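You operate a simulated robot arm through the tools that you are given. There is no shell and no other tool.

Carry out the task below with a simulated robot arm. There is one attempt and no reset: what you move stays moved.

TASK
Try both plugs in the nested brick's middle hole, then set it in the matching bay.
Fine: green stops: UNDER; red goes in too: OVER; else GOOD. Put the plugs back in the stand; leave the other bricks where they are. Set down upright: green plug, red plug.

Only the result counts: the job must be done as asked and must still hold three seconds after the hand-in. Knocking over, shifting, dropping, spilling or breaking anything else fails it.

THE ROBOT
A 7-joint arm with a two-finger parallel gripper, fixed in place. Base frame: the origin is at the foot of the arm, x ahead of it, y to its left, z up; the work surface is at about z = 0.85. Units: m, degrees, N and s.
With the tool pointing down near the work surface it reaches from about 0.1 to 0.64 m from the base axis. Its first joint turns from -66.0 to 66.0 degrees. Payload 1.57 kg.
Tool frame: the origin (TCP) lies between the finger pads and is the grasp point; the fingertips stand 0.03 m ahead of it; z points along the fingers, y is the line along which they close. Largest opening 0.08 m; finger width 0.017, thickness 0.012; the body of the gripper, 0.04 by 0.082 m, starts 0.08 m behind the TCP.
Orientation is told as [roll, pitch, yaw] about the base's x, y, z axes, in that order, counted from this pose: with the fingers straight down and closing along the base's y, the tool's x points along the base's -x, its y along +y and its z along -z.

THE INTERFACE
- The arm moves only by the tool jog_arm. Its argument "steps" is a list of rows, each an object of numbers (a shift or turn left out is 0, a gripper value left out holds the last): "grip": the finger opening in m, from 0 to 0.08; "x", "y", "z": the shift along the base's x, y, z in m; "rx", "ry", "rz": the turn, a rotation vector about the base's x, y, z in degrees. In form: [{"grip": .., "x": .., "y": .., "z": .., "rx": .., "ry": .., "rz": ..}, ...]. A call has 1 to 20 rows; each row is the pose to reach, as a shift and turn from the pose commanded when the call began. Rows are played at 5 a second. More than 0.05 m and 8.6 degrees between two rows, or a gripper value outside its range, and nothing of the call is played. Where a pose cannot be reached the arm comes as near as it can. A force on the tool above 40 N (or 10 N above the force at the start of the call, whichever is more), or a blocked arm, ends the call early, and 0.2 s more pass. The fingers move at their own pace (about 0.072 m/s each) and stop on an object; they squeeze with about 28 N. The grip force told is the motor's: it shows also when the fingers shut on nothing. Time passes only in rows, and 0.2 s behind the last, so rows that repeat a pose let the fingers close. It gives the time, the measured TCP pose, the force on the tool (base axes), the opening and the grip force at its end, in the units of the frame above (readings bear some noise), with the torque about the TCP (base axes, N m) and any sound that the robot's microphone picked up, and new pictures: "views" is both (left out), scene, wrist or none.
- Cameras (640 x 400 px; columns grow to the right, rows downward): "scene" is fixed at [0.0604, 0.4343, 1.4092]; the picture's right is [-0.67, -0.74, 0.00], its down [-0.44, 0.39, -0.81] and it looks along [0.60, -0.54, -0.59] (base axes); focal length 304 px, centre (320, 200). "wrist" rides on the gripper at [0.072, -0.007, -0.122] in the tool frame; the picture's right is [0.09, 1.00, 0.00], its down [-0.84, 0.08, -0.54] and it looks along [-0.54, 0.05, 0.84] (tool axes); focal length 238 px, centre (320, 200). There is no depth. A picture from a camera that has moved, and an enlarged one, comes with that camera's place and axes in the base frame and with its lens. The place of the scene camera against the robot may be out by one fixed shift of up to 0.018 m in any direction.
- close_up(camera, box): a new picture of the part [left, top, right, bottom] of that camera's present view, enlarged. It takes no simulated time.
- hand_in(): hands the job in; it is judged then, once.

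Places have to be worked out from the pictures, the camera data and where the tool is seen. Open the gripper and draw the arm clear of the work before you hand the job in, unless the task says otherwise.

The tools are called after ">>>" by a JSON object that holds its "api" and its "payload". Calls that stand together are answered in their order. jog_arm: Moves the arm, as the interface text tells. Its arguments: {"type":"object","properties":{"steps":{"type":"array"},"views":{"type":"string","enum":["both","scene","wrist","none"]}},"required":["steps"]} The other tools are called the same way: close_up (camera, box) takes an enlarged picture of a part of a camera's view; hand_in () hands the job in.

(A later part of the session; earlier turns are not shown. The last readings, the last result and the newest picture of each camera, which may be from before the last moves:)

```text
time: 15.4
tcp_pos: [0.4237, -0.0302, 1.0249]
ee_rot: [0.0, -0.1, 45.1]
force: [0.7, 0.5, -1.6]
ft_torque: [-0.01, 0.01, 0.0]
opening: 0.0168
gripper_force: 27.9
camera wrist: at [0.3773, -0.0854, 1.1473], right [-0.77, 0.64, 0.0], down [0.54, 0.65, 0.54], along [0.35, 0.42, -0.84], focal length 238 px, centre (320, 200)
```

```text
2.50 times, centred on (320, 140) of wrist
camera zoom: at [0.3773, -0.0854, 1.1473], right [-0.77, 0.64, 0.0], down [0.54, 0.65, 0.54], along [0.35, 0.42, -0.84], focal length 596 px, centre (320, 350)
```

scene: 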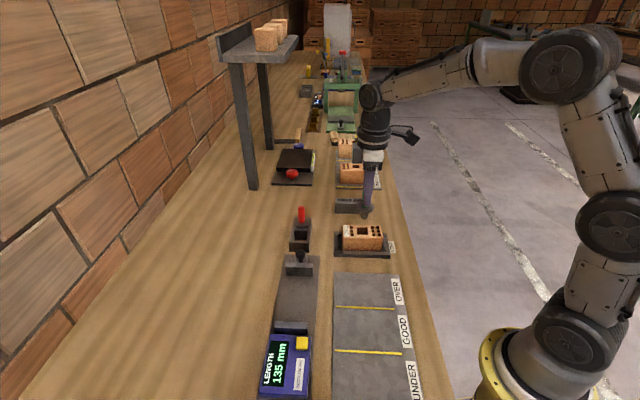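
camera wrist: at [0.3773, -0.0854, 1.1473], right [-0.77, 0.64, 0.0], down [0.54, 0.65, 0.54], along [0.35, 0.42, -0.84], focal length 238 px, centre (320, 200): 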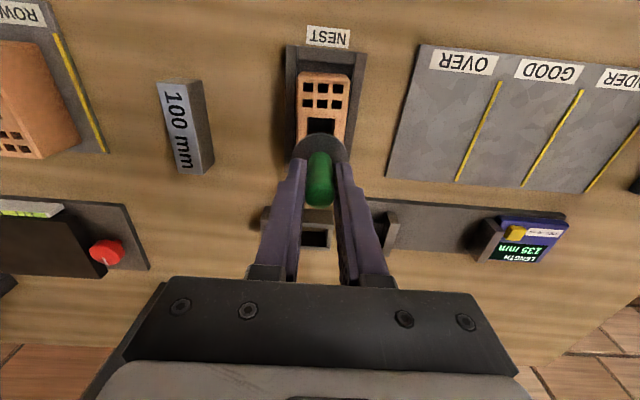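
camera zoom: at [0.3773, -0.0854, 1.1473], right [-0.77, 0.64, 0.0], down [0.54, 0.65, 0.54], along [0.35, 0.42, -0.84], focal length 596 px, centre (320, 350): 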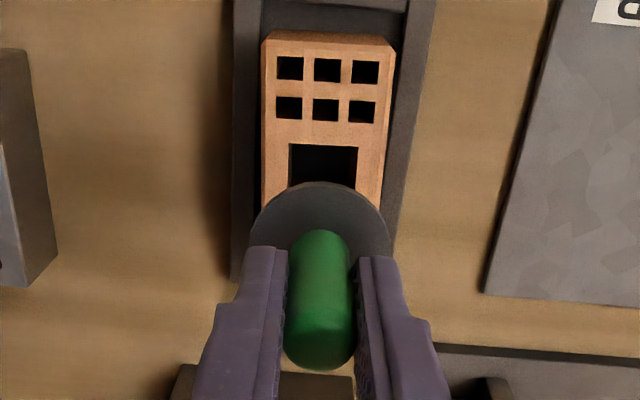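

The hole test is done and the brick has not moved. The plug may be creeping slightly in the grip, so I zoom in to measure that before returning it.

>>> {"api": "close_up", "payload": {"camera": "wrist", "box": [280, 120, 360, 220]}}

>>> {"api": "close_up", "payload": {"camera": "scene", "box": [345, 180, 390, 225]}}

```text
4.00 times, centred on (320, 170) of wrist
camera zoom: at [0.3773, -0.0854, 1.1473], right [-0.77, 0.64, 0.0], down [0.54, 0.65, 0.54], along [0.35, 0.42, -0.84], focal length 953 px, centre (320, 320)
```

zoom: 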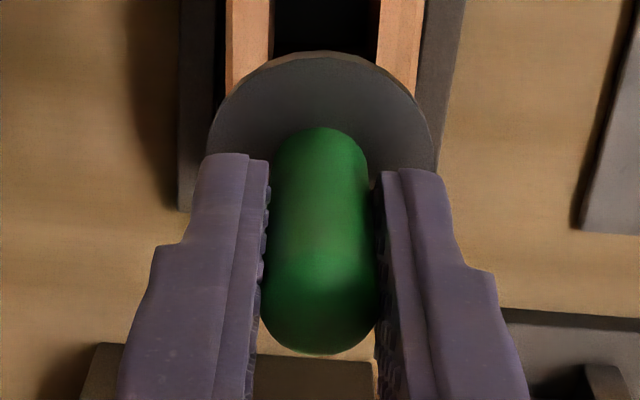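

```text
8.89 times, centred on (368, 202) of scene
camera zoom: at [0.0604, 0.4343, 1.4092], right [-0.67, -0.74, 0.0], down [-0.44, 0.39, -0.81], along [0.6, -0.54, -0.59], focal length 2703 px, centre (-102, 178)
```

zoom: 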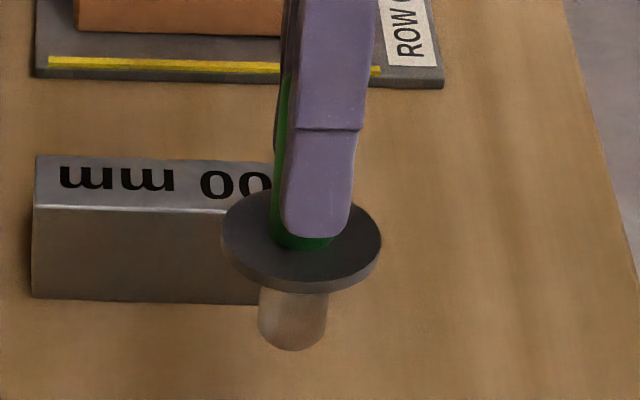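

The plug has crept down about 4 mm in the grip but is still vertical. I bring it back over its pocket in the stand and check alignment above the walls.

>>> {"api": "jog_arm", "payload": {"steps": [{"x": 0.03, "y": 0.032}, {"x": 0.06, "y": 0.064}, {"x": 0.09, "y": 0.096}, {"x": 0.109, "y": 0.1163, "z": -0.01}, {"x": 0.109, "y": 0.1163, "z": -0.045}, {"x": 0.109, "y": 0.1163, "z": -0.045}]}}

>>> {"api": "close_up", "payload": {"camera": "scene", "box": [280, 190, 330, 250]}}

>>> {"api": "close_up", "payload": {"camera": "wrist", "box": [250, 60, 390, 220]}}

```text
time: 16.8
tcp_pos: [0.5316, 0.089, 0.9814]
ee_rot: [0.0, 0.0, 45.0]
force: [0.1, 0.2, -1.3]
ft_torque: [0.0, -0.01, 0.03]
opening: 0.0169
gripper_force: 27.8
camera wrist: at [0.4856, 0.0339, 1.1024], right [-0.77, 0.64, 0.0], down [0.54, 0.65, 0.54], along [0.35, 0.42, -0.84], focal length 238 px, centre (320, 200)
```

scene: 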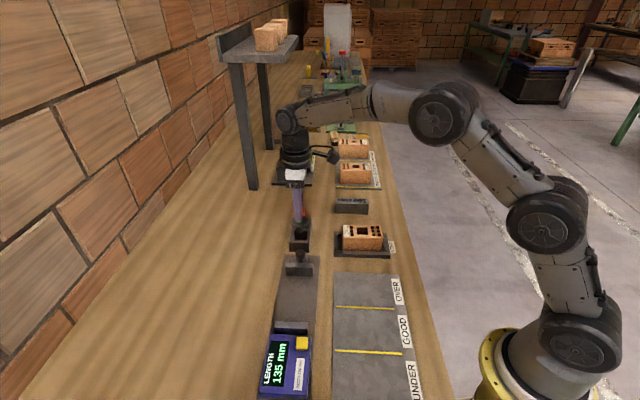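
wrist: 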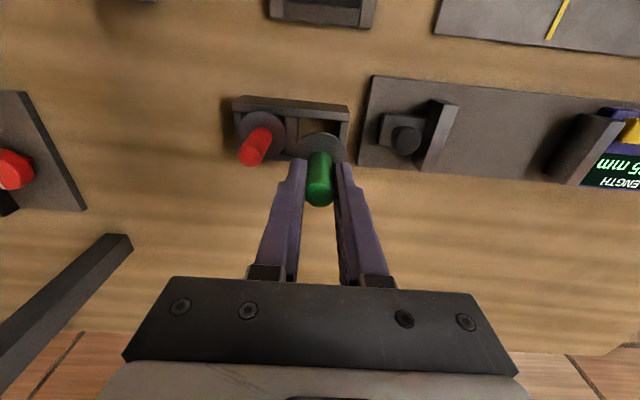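

```text
6.67 times, centred on (305, 220) of scene
camera zoom: at [0.0604, 0.4344, 1.4092], right [-0.67, -0.74, 0.0], down [-0.44, 0.39, -0.81], along [0.6, -0.54, -0.59], focal length 2027 px, centre (420, 67)
```

zoom: 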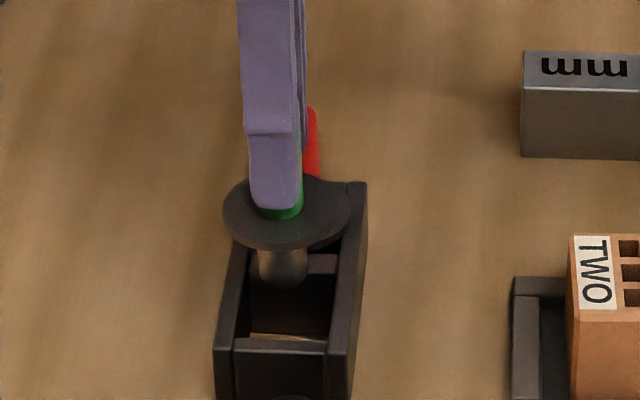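

```text
2.50 times, centred on (320, 140) of wrist
camera zoom: at [0.4856, 0.0339, 1.1024], right [-0.77, 0.64, 0.0], down [0.54, 0.65, 0.54], along [0.35, 0.42, -0.84], focal length 596 px, centre (320, 350)
```

zoom: 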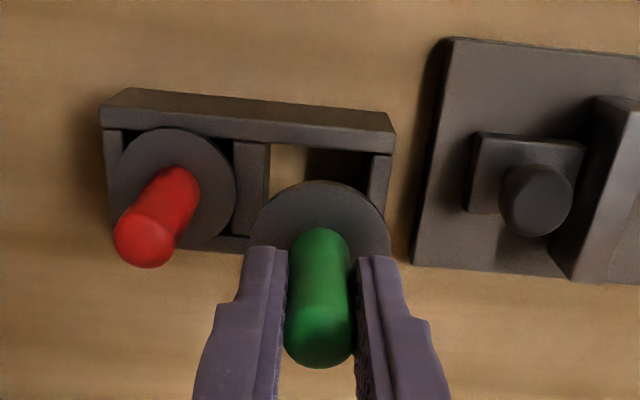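

The pin seems to lean slightly relative to vertical (bottom toward +e1), i.e. the plug pivoted a little about the closing axis. I zoom in to measure that tilt.

>>> {"api": "close_up", "payload": {"camera": "scene", "box": [290, 195, 325, 230]}}

>>> {"api": "close_up", "payload": {"camera": "scene", "box": [285, 205, 320, 260]}}

```text
11.43 times, centred on (308, 212) of scene
camera zoom: at [0.0604, 0.4344, 1.4092], right [-0.67, -0.74, 0.0], down [-0.44, 0.39, -0.81], along [0.6, -0.54, -0.59], focal length 3475 px, centre (463, 57)
```

zoom: 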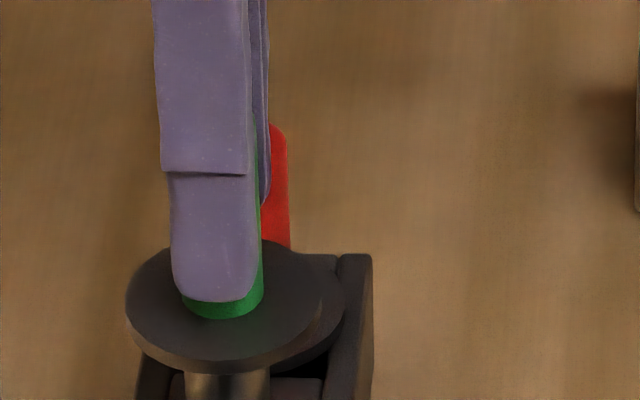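

```text
7.27 times, centred on (302, 232) of scene
camera zoom: at [0.0604, 0.4344, 1.4092], right [-0.67, -0.74, 0.0], down [-0.44, 0.39, -0.81], along [0.6, -0.54, -0.59], focal length 2211 px, centre (447, -36)
```

zoom: 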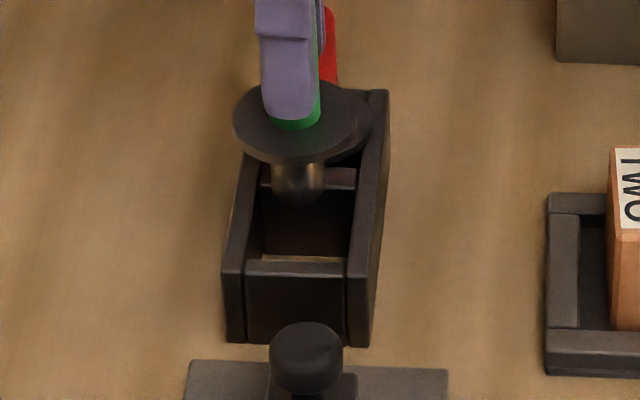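

The lean is only 1–3° and the projected landing spot agrees with the original one to within about 1 mm. I lower into the pocket and feel for contact.

>>> {"api": "jog_arm", "payload": {"steps": [{"z": -0.015}, {"z": -0.03}, {"z": -0.042}, {"z": -0.045}, {"z": -0.045}], "views": "none"}}

>>> {"api": "close_up", "payload": {"camera": "scene", "box": [285, 205, 325, 255]}}

>>> {"api": "close_up", "payload": {"camera": "wrist", "box": [250, 60, 390, 220]}}

```text
time: 18.0
tcp_pos: [0.533, 0.0876, 0.9351]
ee_rot: [-0.1, 0.0, 45.0]
force: [-0.7, 1.1, 4.5]
ft_torque: [0.13, 0.13, -0.02]
opening: 0.0169
gripper_force: 28.3
```

```text
8.00 times, centred on (305, 230) of scene
camera zoom: at [0.0604, 0.4343, 1.4092], right [-0.67, -0.74, 0.0], down [-0.44, 0.39, -0.81], along [0.6, -0.54, -0.59], focal length 2432 px, centre (440, -40)
```

zoom: 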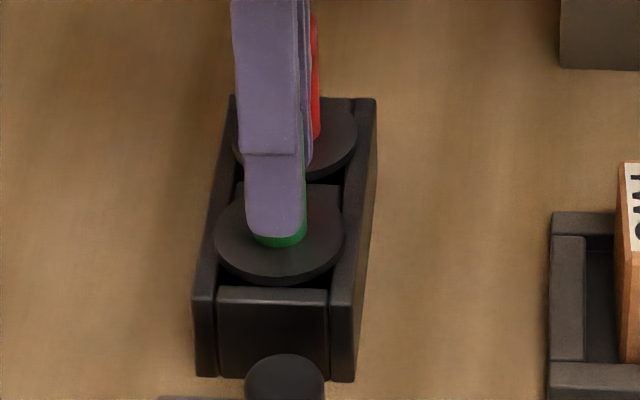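

```text
2.50 times, centred on (320, 140) of wrist
camera zoom: at [0.4865, 0.0319, 1.0575], right [-0.77, 0.64, 0.0], down [0.54, 0.65, 0.54], along [0.35, 0.42, -0.84], focal length 596 px, centre (320, 350)
```

zoom: 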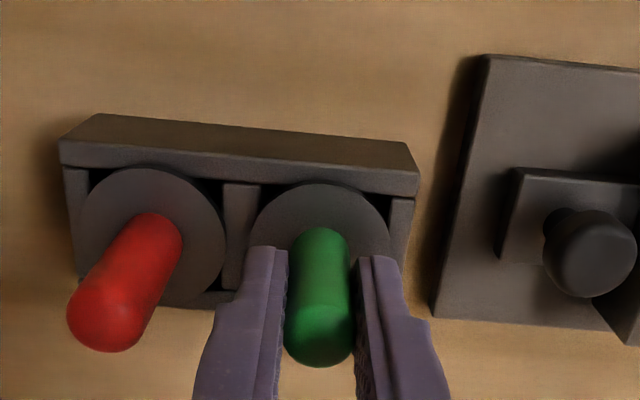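

Light contact (about 5 N), and the flange is back at its original image position (x 299.9 px, within about 1 mm in height). I press 1 mm more, open the fingers only as much as needed, and watch it settle.

>>> {"api": "jog_arm", "payload": {"steps": [{"z": -0.001}, {"z": -0.001}, {"z": -0.001, "grip": 0.02}, {"z": -0.001, "grip": 0.03}, {"z": -0.001, "grip": 0.04}, {"z": -0.001, "grip": 0.04}]}}

>>> {"api": "close_up", "payload": {"camera": "scene", "box": [285, 205, 325, 255]}}

>>> {"api": "close_up", "payload": {"camera": "wrist", "box": [250, 60, 390, 220]}}

```text
time: 19.4
tcp_pos: [0.534, 0.0864, 0.9337]
ee_rot: [0.0, 0.0, 45.0]
force: [-0.4, 0.6, -0.4]
ft_torque: [-0.01, 0.0, 0.04]
opening: 0.0398
gripper_force: 0.0
camera wrist: at [0.4866, 0.0316, 1.0558], right [-0.77, 0.64, 0.0], down [0.54, 0.65, 0.54], along [0.35, 0.42, -0.84], focal length 238 px, centre (320, 200)
```

scene: 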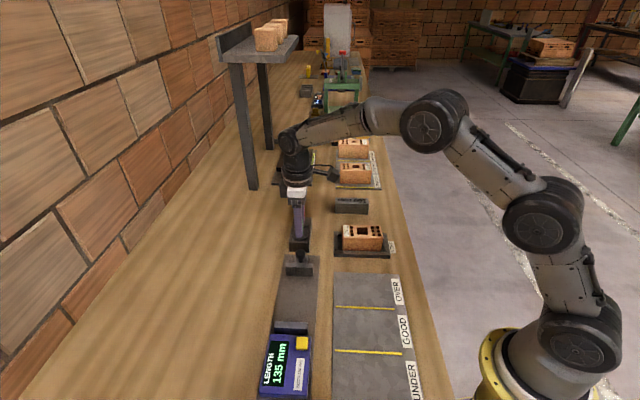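
wrist: 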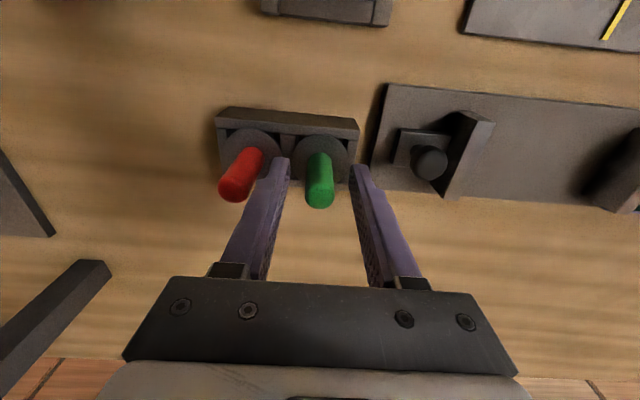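

```text
8.00 times, centred on (305, 230) of scene
camera zoom: at [0.0604, 0.4343, 1.4092], right [-0.67, -0.74, 0.0], down [-0.44, 0.39, -0.81], along [0.6, -0.54, -0.59], focal length 2432 px, centre (440, -40)
```

zoom: 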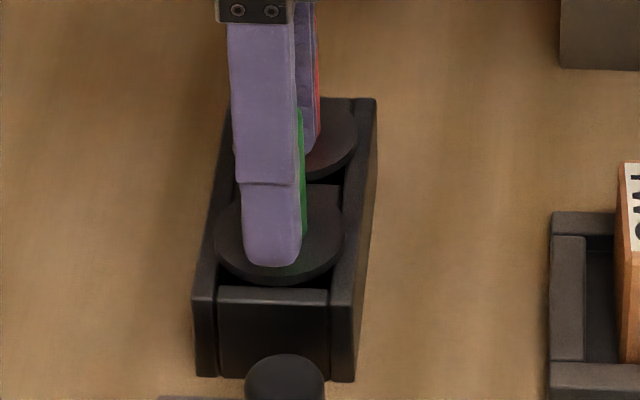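

```text
2.50 times, centred on (320, 140) of wrist
camera zoom: at [0.4866, 0.0316, 1.0558], right [-0.77, 0.64, 0.0], down [0.54, 0.65, 0.54], along [0.35, 0.42, -0.84], focal length 596 px, centre (320, 350)
```

zoom: 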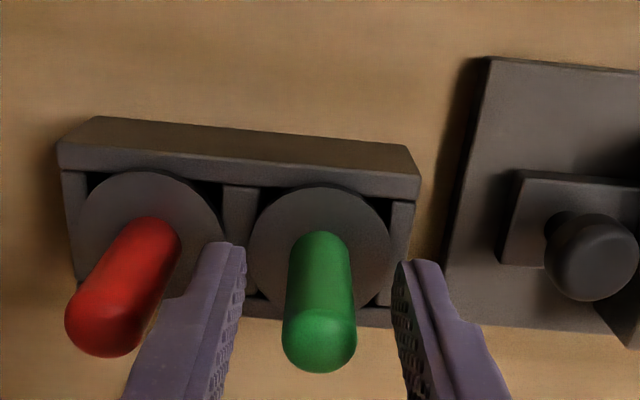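

Green is back in its pocket, upright and free of the fingers. I rise clear and move 50.5 mm along (0.71, -0.71) to hover over red.

>>> {"api": "jog_arm", "payload": {"steps": [{"z": 0.02}, {"z": 0.045}, {"z": 0.06}, {"x": 0.0185, "y": -0.0175, "z": 0.06}, {"x": 0.0367, "y": -0.0347, "z": 0.06}, {"x": 0.0367, "y": -0.0347, "z": 0.045}, {"x": 0.0367, "y": -0.0347, "z": 0.045}]}}

>>> {"api": "close_up", "payload": {"camera": "scene", "box": [280, 185, 330, 250]}}

>>> {"api": "close_up", "payload": {"camera": "wrist", "box": [250, 70, 390, 210]}}

```text
time: 21.0
tcp_pos: [0.5702, 0.0517, 0.9803]
ee_rot: [0.0, 0.0, 45.0]
force: [0.2, -0.2, -0.1]
ft_torque: [0.0, -0.04, 0.02]
opening: 0.04
gripper_force: 0.1
camera wrist: at [0.5239, -0.004, 1.1025], right [-0.77, 0.64, 0.0], down [0.54, 0.65, 0.54], along [0.35, 0.42, -0.84], focal length 238 px, centre (320, 200)
```

scene: 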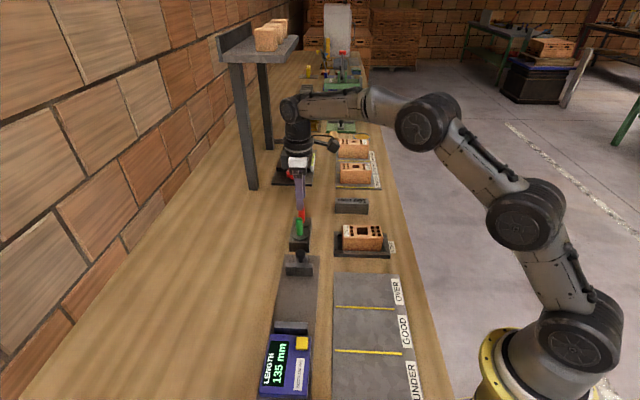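
wrist: 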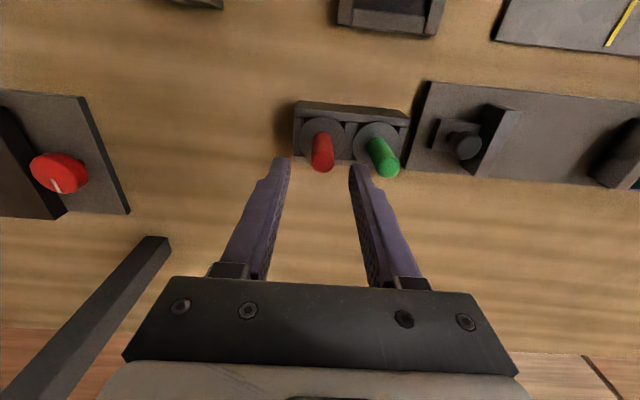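

```text
6.15 times, centred on (305, 218) of scene
camera zoom: at [0.0604, 0.4343, 1.4092], right [-0.67, -0.74, 0.0], down [-0.44, 0.39, -0.81], along [0.6, -0.54, -0.59], focal length 1871 px, centre (412, 92)
```

zoom: 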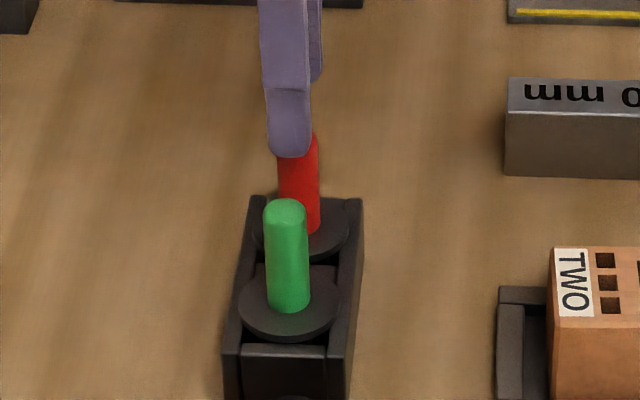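

```text
2.86 times, centred on (320, 140) of wrist
camera zoom: at [0.5239, -0.004, 1.1025], right [-0.77, 0.64, 0.0], down [0.54, 0.65, 0.54], along [0.35, 0.42, -0.84], focal length 681 px, centre (320, 371)
```

zoom: 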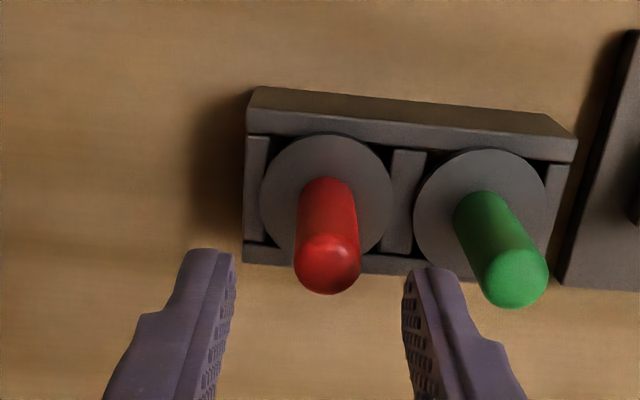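

Red is 1.7 mm nearer to green than assumed, plus a small e1 offset. I correct by (-0.7, +1.7) mm, descend, and close on the red handle.

>>> {"api": "jog_arm", "payload": {"steps": [{"x": -0.0007, "y": 0.0017, "z": 0.0}, {"x": -0.0007, "y": 0.0017, "z": -0.015}, {"x": -0.0007, "y": 0.0017, "z": -0.03}, {"x": -0.0007, "y": 0.0017, "z": -0.03}]}}

>>> {"api": "close_up", "payload": {"camera": "wrist", "box": [250, 70, 390, 210]}}

>>> {"api": "close_up", "payload": {"camera": "scene", "box": [280, 185, 330, 250]}}

```text
time: 22.0
tcp_pos: [0.5694, 0.054, 0.9489]
ee_rot: [0.0, 0.0, 45.1]
force: [0.0, 0.1, 0.5]
ft_torque: [0.01, -0.01, -0.02]
opening: 0.0399
gripper_force: 0.0
camera wrist: at [0.5225, -0.0013, 1.0712], right [-0.77, 0.64, 0.0], down [0.54, 0.65, 0.54], along [0.35, 0.42, -0.84], focal length 238 px, centre (320, 200)
```

scene: 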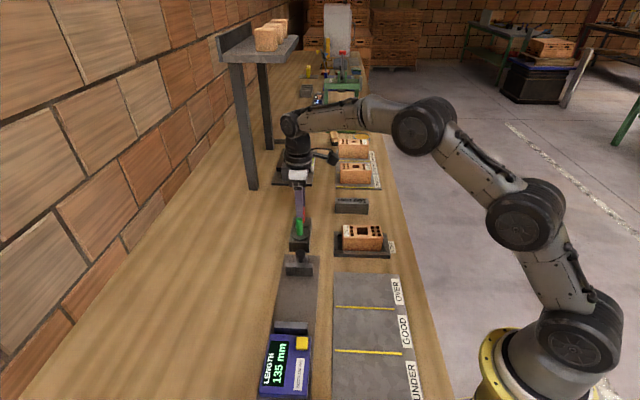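
wrist: 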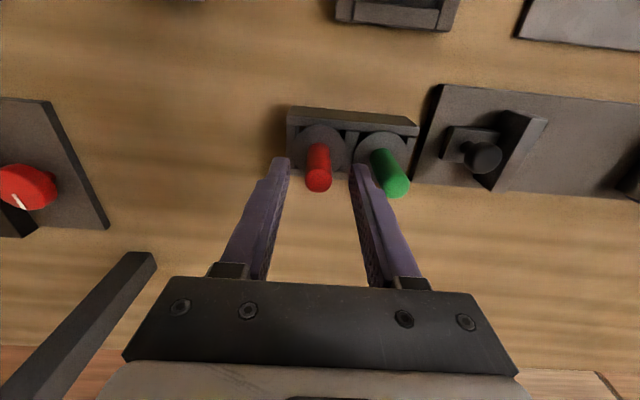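

```text
2.86 times, centred on (320, 140) of wrist
camera zoom: at [0.5225, -0.0013, 1.0712], right [-0.77, 0.64, 0.0], down [0.54, 0.65, 0.54], along [0.35, 0.42, -0.84], focal length 681 px, centre (320, 371)
```

zoom: 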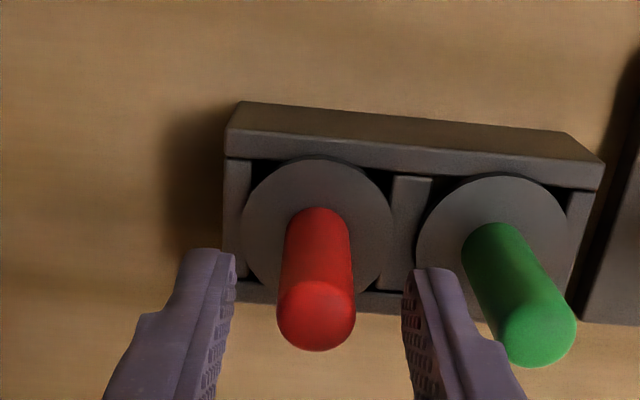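

```text
6.15 times, centred on (305, 218) of scene
camera zoom: at [0.0604, 0.4343, 1.4092], right [-0.67, -0.74, 0.0], down [-0.44, 0.39, -0.81], along [0.6, -0.54, -0.59], focal length 1871 px, centre (412, 92)
```

zoom: 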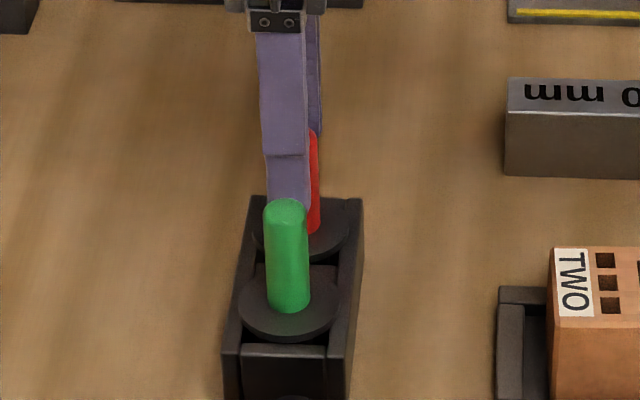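

Red is centred between the fingers (within 0.5 mm) and the green handle is clear. I descend 23 mm more and close.

>>> {"api": "jog_arm", "payload": {"steps": [{"x": 0.0004, "y": -0.0004, "z": -0.012}, {"x": 0.0004, "y": -0.0004, "z": -0.0235}, {"x": 0.0004, "y": -0.0004, "z": -0.0235}, {"x": 0.0004, "y": -0.0004, "z": -0.0235, "grip": 0.0}, {"x": 0.0004, "y": -0.0004, "z": -0.0235}, {"x": 0.0004, "y": -0.0004, "z": -0.0235}]}}

>>> {"api": "close_up", "payload": {"camera": "wrist", "box": [250, 70, 390, 210]}}

```text
time: 23.4
tcp_pos: [0.5698, 0.0527, 0.9257]
ee_rot: [0.1, 0.0, 45.0]
force: [1.2, -0.6, -0.6]
ft_torque: [-0.01, -0.01, 0.01]
opening: 0.0171
gripper_force: 28.3
camera wrist: at [0.5225, -0.0014, 1.0479], right [-0.77, 0.64, 0.0], down [0.54, 0.65, 0.54], along [0.35, 0.42, -0.84], focal length 238 px, centre (320, 200)
```

scene: 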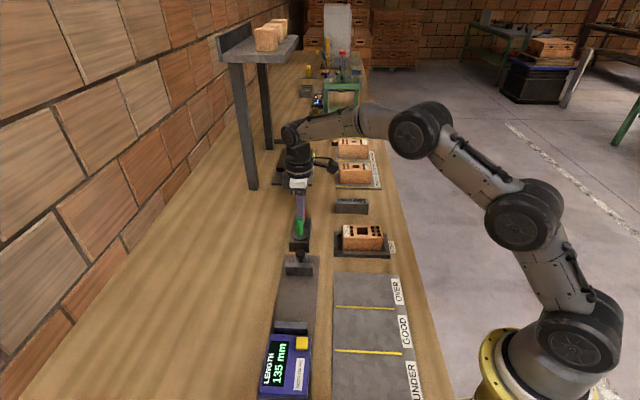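
wrist: 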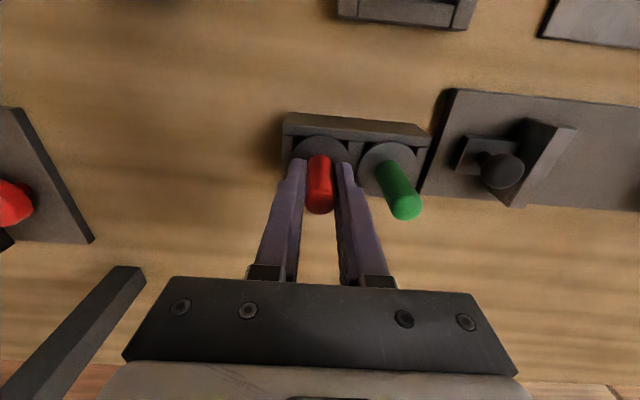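

```text
2.86 times, centred on (320, 140) of wrist
camera zoom: at [0.5225, -0.0014, 1.0479], right [-0.77, 0.64, 0.0], down [0.54, 0.65, 0.54], along [0.35, 0.42, -0.84], focal length 681 px, centre (320, 371)
```

zoom: 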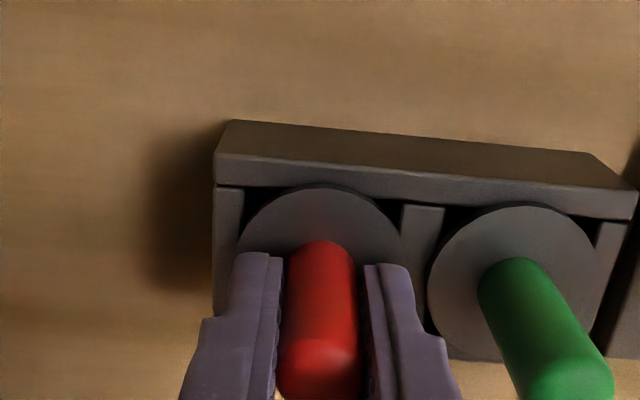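

Red is gripped (17.1 mm, 28 N). I lift it and look at its pin.

>>> {"api": "jog_arm", "payload": {"steps": [{"z": 0.02}, {"z": 0.05}, {"z": 0.08}, {"z": 0.1}, {"z": 0.1}]}}

>>> {"api": "close_up", "payload": {"camera": "scene", "box": [285, 180, 325, 240]}}

>>> {"api": "close_up", "payload": {"camera": "wrist", "box": [250, 60, 390, 220]}}

```text
time: 24.6
tcp_pos: [0.5685, 0.0541, 1.0262]
ee_rot: [0.0, 0.0, 45.0]
force: [-1.4, -0.6, -1.0]
ft_torque: [0.02, 0.02, -0.03]
opening: 0.0171
gripper_force: 28.0
camera wrist: at [0.5222, -0.0016, 1.149], right [-0.77, 0.64, 0.0], down [0.54, 0.65, 0.54], along [0.35, 0.42, -0.84], focal length 238 px, centre (320, 200)
```

scene: 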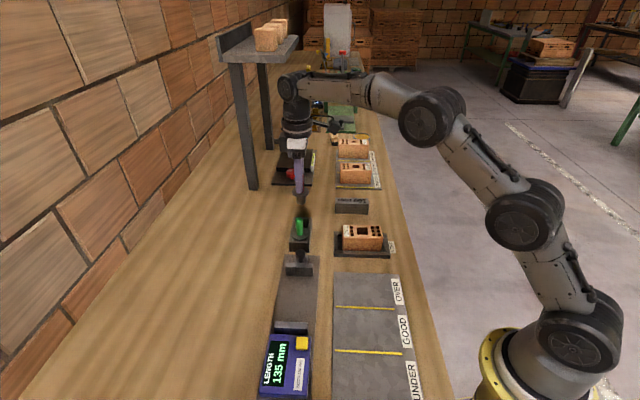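
wrist: 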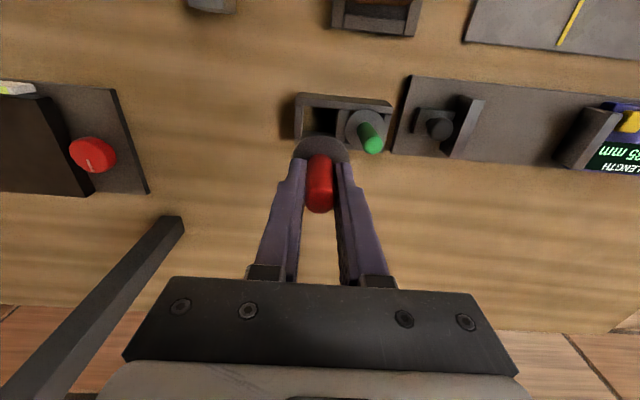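

```text
6.67 times, centred on (305, 210) of scene
camera zoom: at [0.0604, 0.4344, 1.4092], right [-0.67, -0.74, 0.0], down [-0.44, 0.39, -0.81], along [0.6, -0.54, -0.59], focal length 2027 px, centre (420, 133)
```

zoom: 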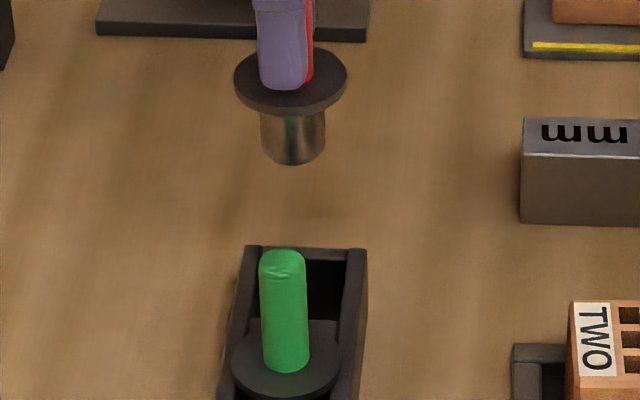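

```text
2.50 times, centred on (320, 140) of wrist
camera zoom: at [0.5222, -0.0016, 1.149], right [-0.77, 0.64, 0.0], down [0.54, 0.65, 0.54], along [0.35, 0.42, -0.84], focal length 596 px, centre (320, 350)
```

zoom: 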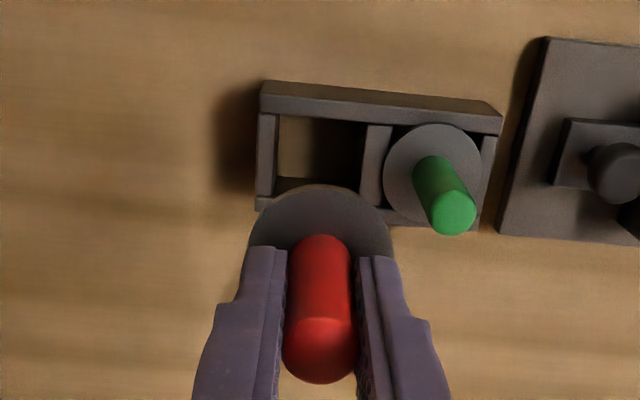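

Red's pin measures about 24.8 mm, wider than green's (~18.6) but narrower than the 28 mm opening. I carry it over the hole and compare pin and hole directly in the scene view.

>>> {"api": "jog_arm", "payload": {"steps": [{"x": -0.036, "y": -0.0205}, {"x": -0.072, "y": -0.041}, {"x": -0.108, "y": -0.0615}, {"x": -0.1449, "y": -0.0824, "z": -0.01}, {"x": -0.1449, "y": -0.0824, "z": -0.035}, {"x": -0.1449, "y": -0.0824, "z": -0.035}]}}

>>> {"api": "close_up", "payload": {"camera": "scene", "box": [340, 195, 395, 250]}}

>>> {"api": "close_up", "payload": {"camera": "wrist", "box": [270, 80, 370, 210]}}

```text
time: 26.0
tcp_pos: [0.4236, -0.0288, 0.9904]
ee_rot: [0.1, 0.0, 45.0]
force: [0.1, -0.9, -1.0]
ft_torque: [-0.04, 0.05, -0.02]
opening: 0.017
gripper_force: 28.0
camera wrist: at [0.3772, -0.0849, 1.1119], right [-0.77, 0.64, 0.0], down [0.54, 0.65, 0.54], along [0.35, 0.42, -0.84], focal length 238 px, centre (320, 200)
```

scene: 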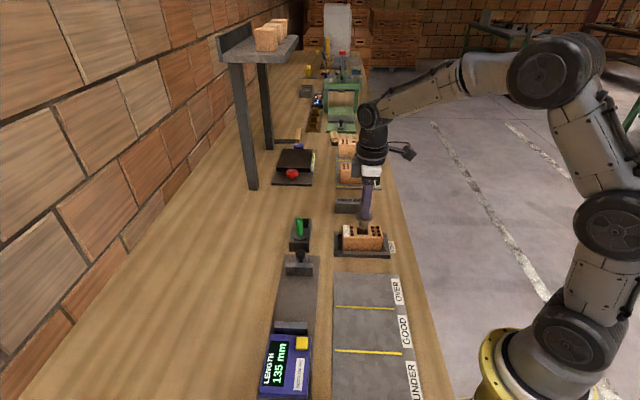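
wrist: 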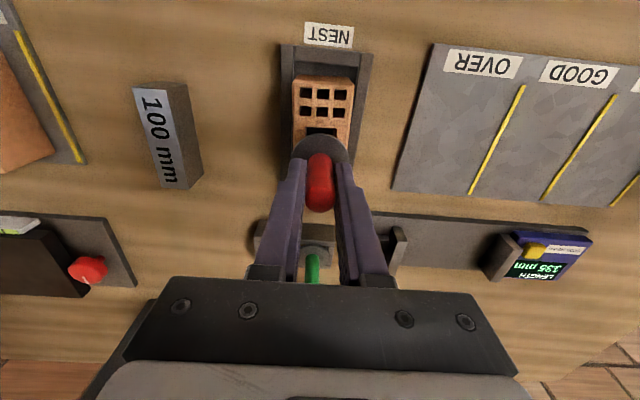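

```text
7.27 times, centred on (368, 222) of scene
camera zoom: at [0.0604, 0.4343, 1.4092], right [-0.67, -0.74, 0.0], down [-0.44, 0.39, -0.81], along [0.6, -0.54, -0.59], focal length 2211 px, centre (-26, 36)
```

zoom: 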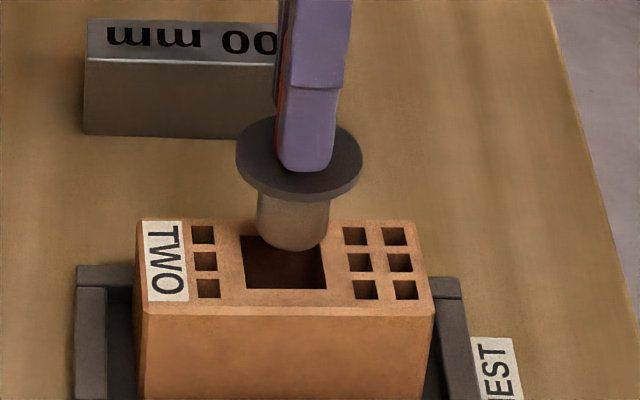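

```text
3.08 times, centred on (320, 145) of wrist
camera zoom: at [0.3772, -0.0849, 1.1119], right [-0.77, 0.64, 0.0], down [0.54, 0.65, 0.54], along [0.35, 0.42, -0.84], focal length 733 px, centre (320, 369)
```

zoom: 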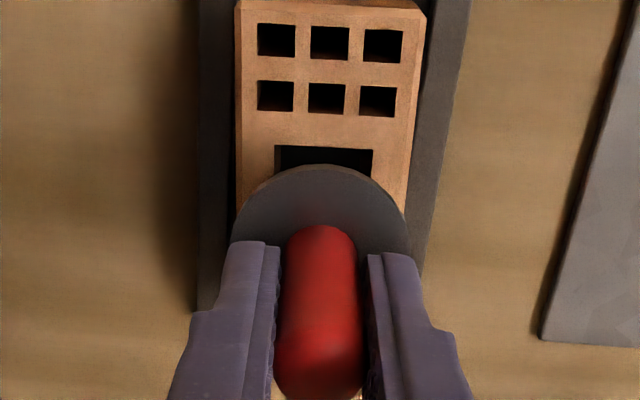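

Relative to the hole centre the red pin looks about 1.5–2 mm toward -e1. I shift +1.6 mm along e1, come 7 mm lower, and re-check before entering.

>>> {"api": "jog_arm", "payload": {"steps": [{"x": 0.0011, "y": 0.0011, "z": -0.003}, {"x": 0.0011, "y": 0.0011, "z": -0.007}, {"x": 0.0011, "y": 0.0011, "z": -0.007}], "views": "none"}}

>>> {"api": "close_up", "payload": {"camera": "scene", "box": [345, 205, 385, 245]}}

>>> {"api": "close_up", "payload": {"camera": "wrist", "box": [270, 80, 370, 210]}}

```text
time: 26.8
tcp_pos: [0.4247, -0.0277, 0.9827]
ee_rot: [0.1, -0.1, 45.1]
force: [0.6, 0.2, -1.3]
ft_torque: [0.01, -0.03, 0.03]
opening: 0.0172
gripper_force: 28.1
```

```text
10.00 times, centred on (365, 225) of scene
camera zoom: at [0.0604, 0.4343, 1.4092], right [-0.67, -0.74, 0.0], down [-0.44, 0.39, -0.81], along [0.6, -0.54, -0.59], focal length 3040 px, centre (-130, -50)
```

zoom: 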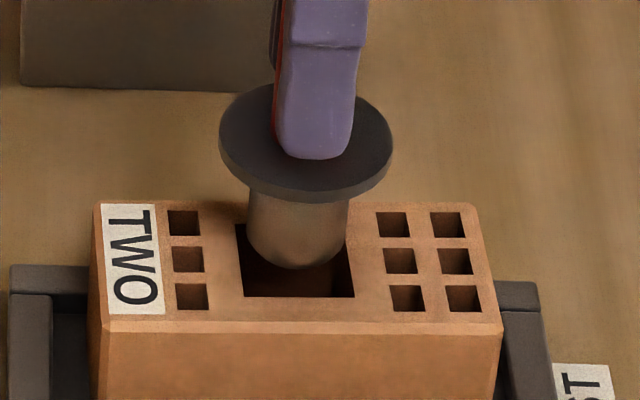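

```text
3.08 times, centred on (320, 145) of wrist
camera zoom: at [0.3784, -0.083, 1.1053], right [-0.77, 0.64, 0.0], down [0.54, 0.65, 0.54], along [0.35, 0.42, -0.84], focal length 733 px, centre (320, 369)
```

zoom: 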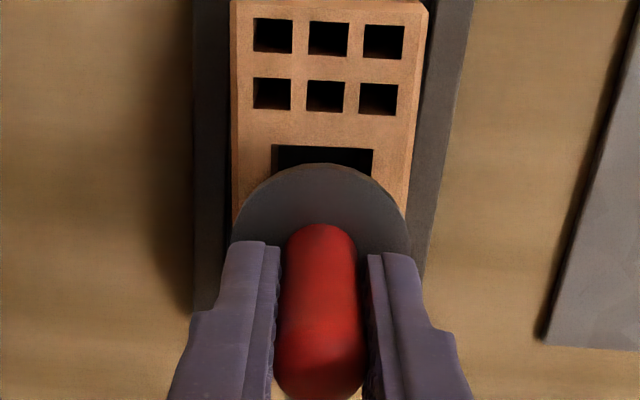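

The pin now lines up with the hole within about 0.5 mm in both directions, with the tip about 6 mm above the top. I lower red gently.

>>> {"api": "jog_arm", "payload": {"steps": [{"z": -0.004}, {"z": -0.008}, {"z": -0.012}, {"z": -0.012}], "views": "none"}}

>>> {"api": "close_up", "payload": {"camera": "scene", "box": [345, 205, 385, 245]}}

```text
time: 27.8
tcp_pos: [0.425, -0.0282, 0.9726]
ee_rot: [0.1, 0.0, 45.0]
force: [0.5, 0.1, -1.2]
ft_torque: [-0.02, -0.02, 0.0]
opening: 0.017
gripper_force: 27.3
```

```text
10.00 times, centred on (365, 225) of scene
camera zoom: at [0.0604, 0.4343, 1.4092], right [-0.67, -0.74, 0.0], down [-0.44, 0.39, -0.81], along [0.6, -0.54, -0.59], focal length 3040 px, centre (-130, -50)
```

zoom: 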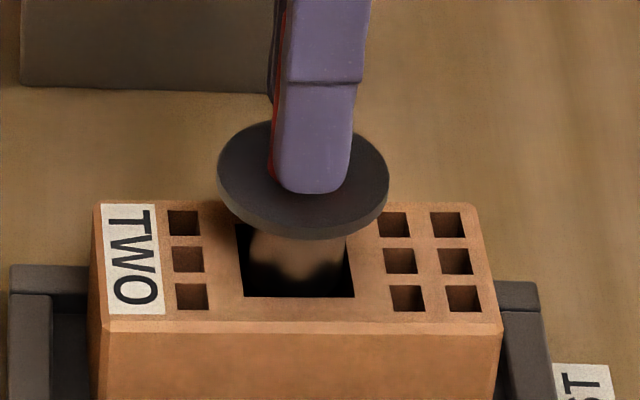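

No resistance (just the weight), and the pin's tip is inside the opening. I continue down.

>>> {"api": "jog_arm", "payload": {"steps": [{"z": -0.004}, {"z": -0.008}, {"z": -0.012}, {"z": -0.014}, {"z": -0.014}], "views": "none"}}

>>> {"api": "close_up", "payload": {"camera": "scene", "box": [345, 205, 385, 245]}}

```text
time: 29.0
tcp_pos: [0.4255, -0.0277, 0.9567]
ee_rot: [0.1, 0.0, 45.1]
force: [1.1, 0.5, -1.4]
ft_torque: [0.0, 0.0, -0.01]
opening: 0.0172
gripper_force: 28.2
```

```text
10.00 times, centred on (365, 225) of scene
camera zoom: at [0.0604, 0.4343, 1.4092], right [-0.67, -0.74, 0.0], down [-0.44, 0.39, -0.81], along [0.6, -0.54, -0.59], focal length 3040 px, centre (-130, -50)
```

zoom: 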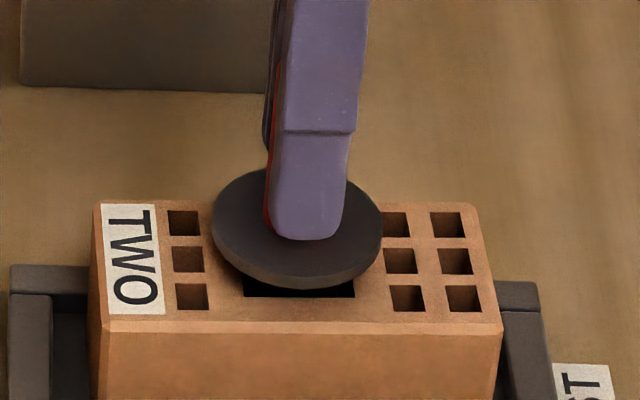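

Still no resistance, with the flange just above the brick top. I lower 4 mm in small steps until the flange touches.

>>> {"api": "jog_arm", "payload": {"steps": [{"z": -0.0015}, {"z": -0.003}, {"z": -0.004}, {"z": -0.004}], "views": "none"}}

>>> {"api": "close_up", "payload": {"camera": "scene", "box": [345, 205, 385, 245]}}

```text
time: 30.0
tcp_pos: [0.4246, -0.0273, 0.9527]
ee_rot: [0.0, 0.0, 45.0]
force: [0.2, 0.6, -0.2]
ft_torque: [-0.01, 0.0, 0.0]
opening: 0.0173
gripper_force: 28.3
```

```text
10.00 times, centred on (365, 225) of scene
camera zoom: at [0.0604, 0.4343, 1.4092], right [-0.67, -0.74, 0.0], down [-0.44, 0.39, -0.81], along [0.6, -0.54, -0.59], focal length 3040 px, centre (-130, -50)
```

zoom: 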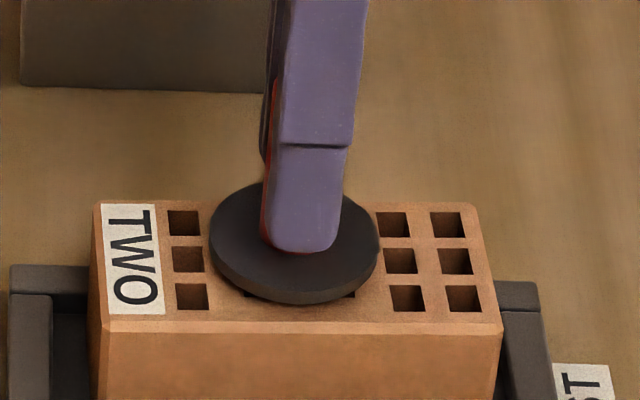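

The rim is still about 3–4 mm above where green's sat, and the force is only just changing. I go on in 1 mm steps.

>>> {"api": "jog_arm", "payload": {"steps": [{"z": -0.001}, {"z": -0.002}, {"z": -0.002}], "views": "none"}}

>>> {"api": "close_up", "payload": {"camera": "scene", "box": [345, 205, 385, 245]}}

>>> {"api": "close_up", "payload": {"camera": "wrist", "box": [270, 80, 370, 210]}}

```text
time: 30.8
tcp_pos: [0.4261, -0.0277, 0.9506]
ee_rot: [-0.1, 0.0, 45.0]
force: [-0.4, -0.9, -1.5]
ft_torque: [0.0, -0.02, -0.01]
opening: 0.017
gripper_force: 28.0
```

```text
10.00 times, centred on (365, 225) of scene
camera zoom: at [0.0604, 0.4343, 1.4092], right [-0.67, -0.74, 0.0], down [-0.44, 0.39, -0.81], along [0.6, -0.54, -0.59], focal length 3040 px, centre (-130, -50)
```

zoom: 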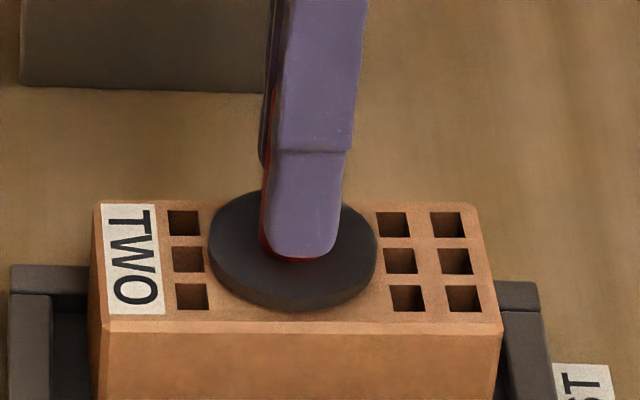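

```text
3.08 times, centred on (320, 145) of wrist
camera zoom: at [0.3789, -0.0831, 1.0734], right [-0.77, 0.64, 0.0], down [0.54, 0.65, 0.54], along [0.35, 0.42, -0.84], focal length 733 px, centre (320, 369)
```

zoom: 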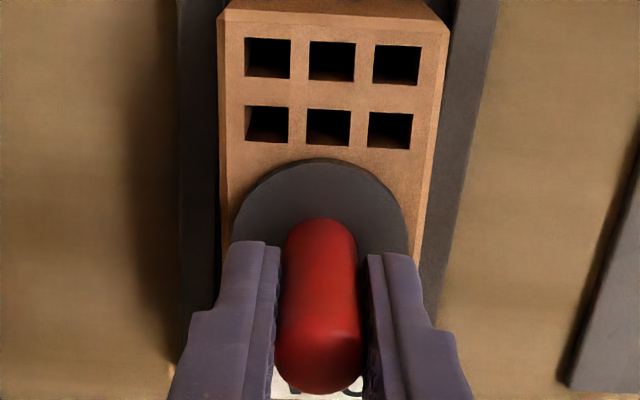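

Still free (-1.5 N); about 2 mm remain. I keep lowering in 1 mm steps.

>>> {"api": "jog_arm", "payload": {"steps": [{"z": -0.001}, {"z": -0.002}, {"z": -0.002}], "views": "none"}}

>>> {"api": "close_up", "payload": {"camera": "scene", "box": [345, 205, 385, 245]}}

```text
time: 31.6
tcp_pos: [0.4257, -0.0273, 0.9515]
ee_rot: [-0.1, -0.1, 45.0]
force: [-2.4, 2.3, 9.9]
ft_torque: [0.23, 0.36, -0.03]
opening: 0.0172
gripper_force: 27.9
```

```text
10.00 times, centred on (365, 225) of scene
camera zoom: at [0.0602, 0.4344, 1.4092], right [-0.67, -0.74, 0.0], down [-0.44, 0.39, -0.81], along [0.6, -0.54, -0.59], focal length 3040 px, centre (-130, -50)
```

zoom: 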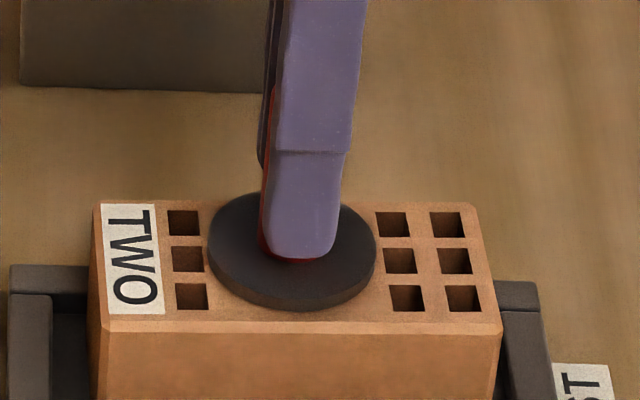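

Contact now with the flange seated at the same TCP height as green (0.951), so red goes in fully too and the verdict is OVER. I lift red out and check for creep and tilt.

>>> {"api": "jog_arm", "payload": {"steps": [{"z": 0.005}, {"z": 0.02}, {"z": 0.04}, {"z": 0.06}, {"z": 0.08}, {"z": 0.08}]}}

>>> {"api": "close_up", "payload": {"camera": "scene", "box": [340, 175, 400, 265]}}

>>> {"api": "close_up", "payload": {"camera": "wrist", "box": [250, 60, 390, 220]}}

```text
time: 33.0
tcp_pos: [0.4253, -0.0269, 1.0316]
ee_rot: [0.0, 0.0, 45.0]
force: [0.2, 0.3, -1.8]
ft_torque: [0.01, 0.02, 0.02]
opening: 0.0171
gripper_force: 27.5
camera wrist: at [0.3787, -0.0834, 1.1527], right [-0.77, 0.64, 0.0], down [0.54, 0.65, 0.54], along [0.35, 0.42, -0.84], focal length 238 px, centre (320, 200)
```

scene: 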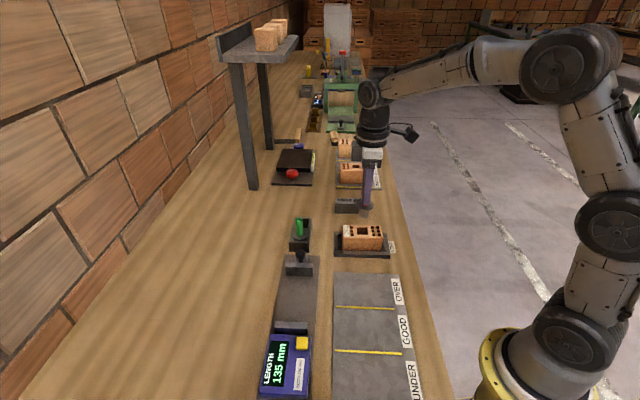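
wrist: 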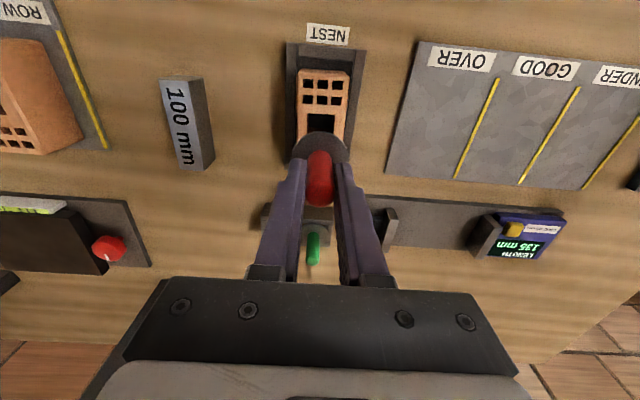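

```text
4.44 times, centred on (370, 220) of scene
camera zoom: at [0.0604, 0.4343, 1.4092], right [-0.67, -0.74, 0.0], down [-0.44, 0.39, -0.81], along [0.6, -0.54, -0.59], focal length 1351 px, centre (98, 111)
```

zoom: 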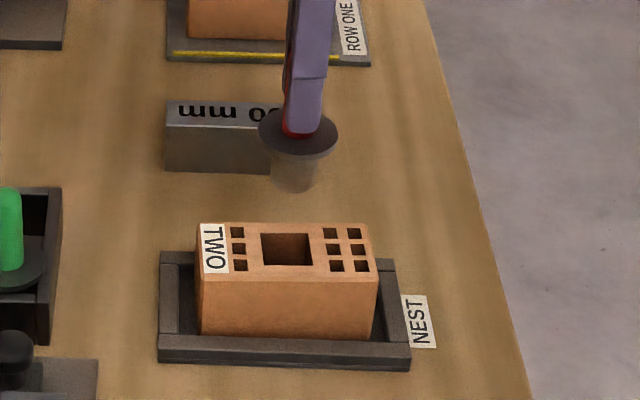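

```text
2.50 times, centred on (320, 140) of wrist
camera zoom: at [0.3787, -0.0834, 1.1527], right [-0.77, 0.64, 0.0], down [0.54, 0.65, 0.54], along [0.35, 0.42, -0.84], focal length 596 px, centre (320, 350)
```

zoom: 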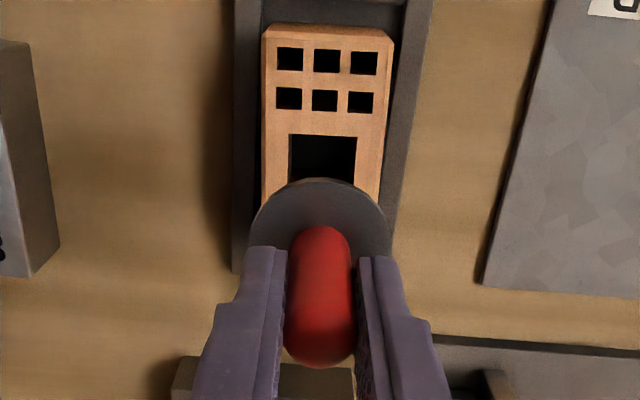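

The brick stays undisturbed and red crept only about 5 mm. I return it above its own pocket next to green.

>>> {"api": "jog_arm", "payload": {"steps": [{"x": 0.036, "y": 0.0203}, {"x": 0.072, "y": 0.0407}, {"x": 0.108, "y": 0.061}, {"x": 0.1438, "y": 0.0813}, {"x": 0.1438, "y": 0.0813, "z": -0.035}, {"x": 0.1438, "y": 0.0813, "z": -0.045}, {"x": 0.1438, "y": 0.0813, "z": -0.045}]}}

>>> {"api": "close_up", "payload": {"camera": "scene", "box": [280, 185, 330, 250]}}

>>> {"api": "close_up", "payload": {"camera": "wrist", "box": [250, 60, 390, 220]}}

```text
time: 34.6
tcp_pos: [0.5703, 0.0557, 0.983]
ee_rot: [0.0, 0.1, 44.9]
force: [-0.2, -0.4, -1.3]
ft_torque: [0.03, 0.01, 0.02]
opening: 0.0169
gripper_force: 27.9
camera wrist: at [0.5236, -0.0006, 1.1043], right [-0.77, 0.64, 0.0], down [0.54, 0.65, 0.54], along [0.35, 0.42, -0.84], focal length 238 px, centre (320, 200)
```

scene: 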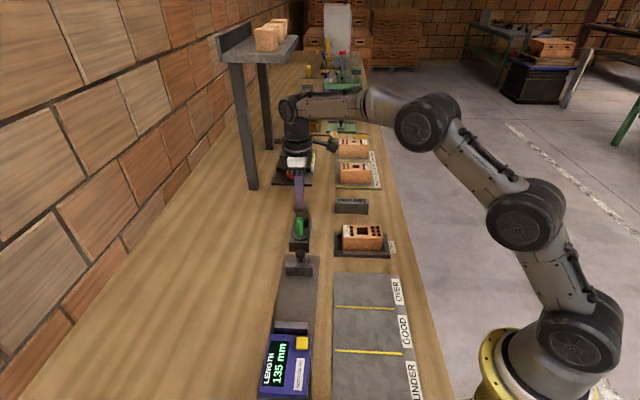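
wrist: 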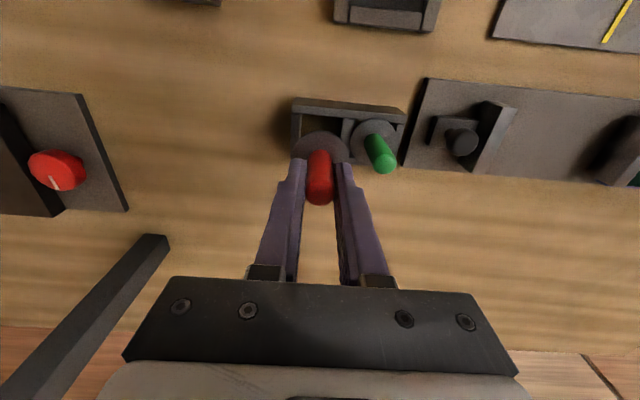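

```text
6.15 times, centred on (305, 218) of scene
camera zoom: at [0.0604, 0.4344, 1.4092], right [-0.67, -0.74, 0.0], down [-0.44, 0.39, -0.81], along [0.6, -0.54, -0.59], focal length 1871 px, centre (412, 92)
```

zoom: 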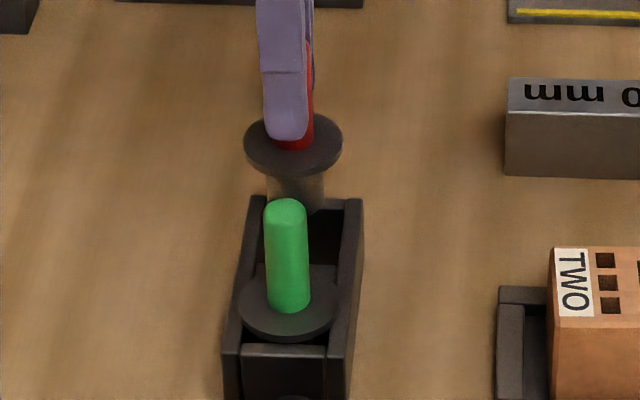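

```text
2.50 times, centred on (320, 140) of wrist
camera zoom: at [0.5236, -0.0006, 1.1043], right [-0.77, 0.64, 0.0], down [0.54, 0.65, 0.54], along [0.35, 0.42, -0.84], focal length 596 px, centre (320, 350)
```

zoom: 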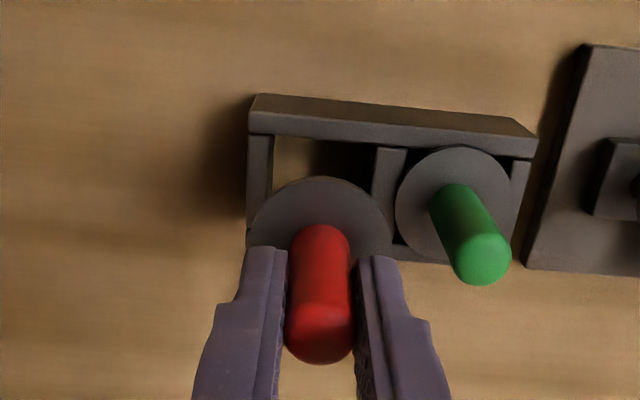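

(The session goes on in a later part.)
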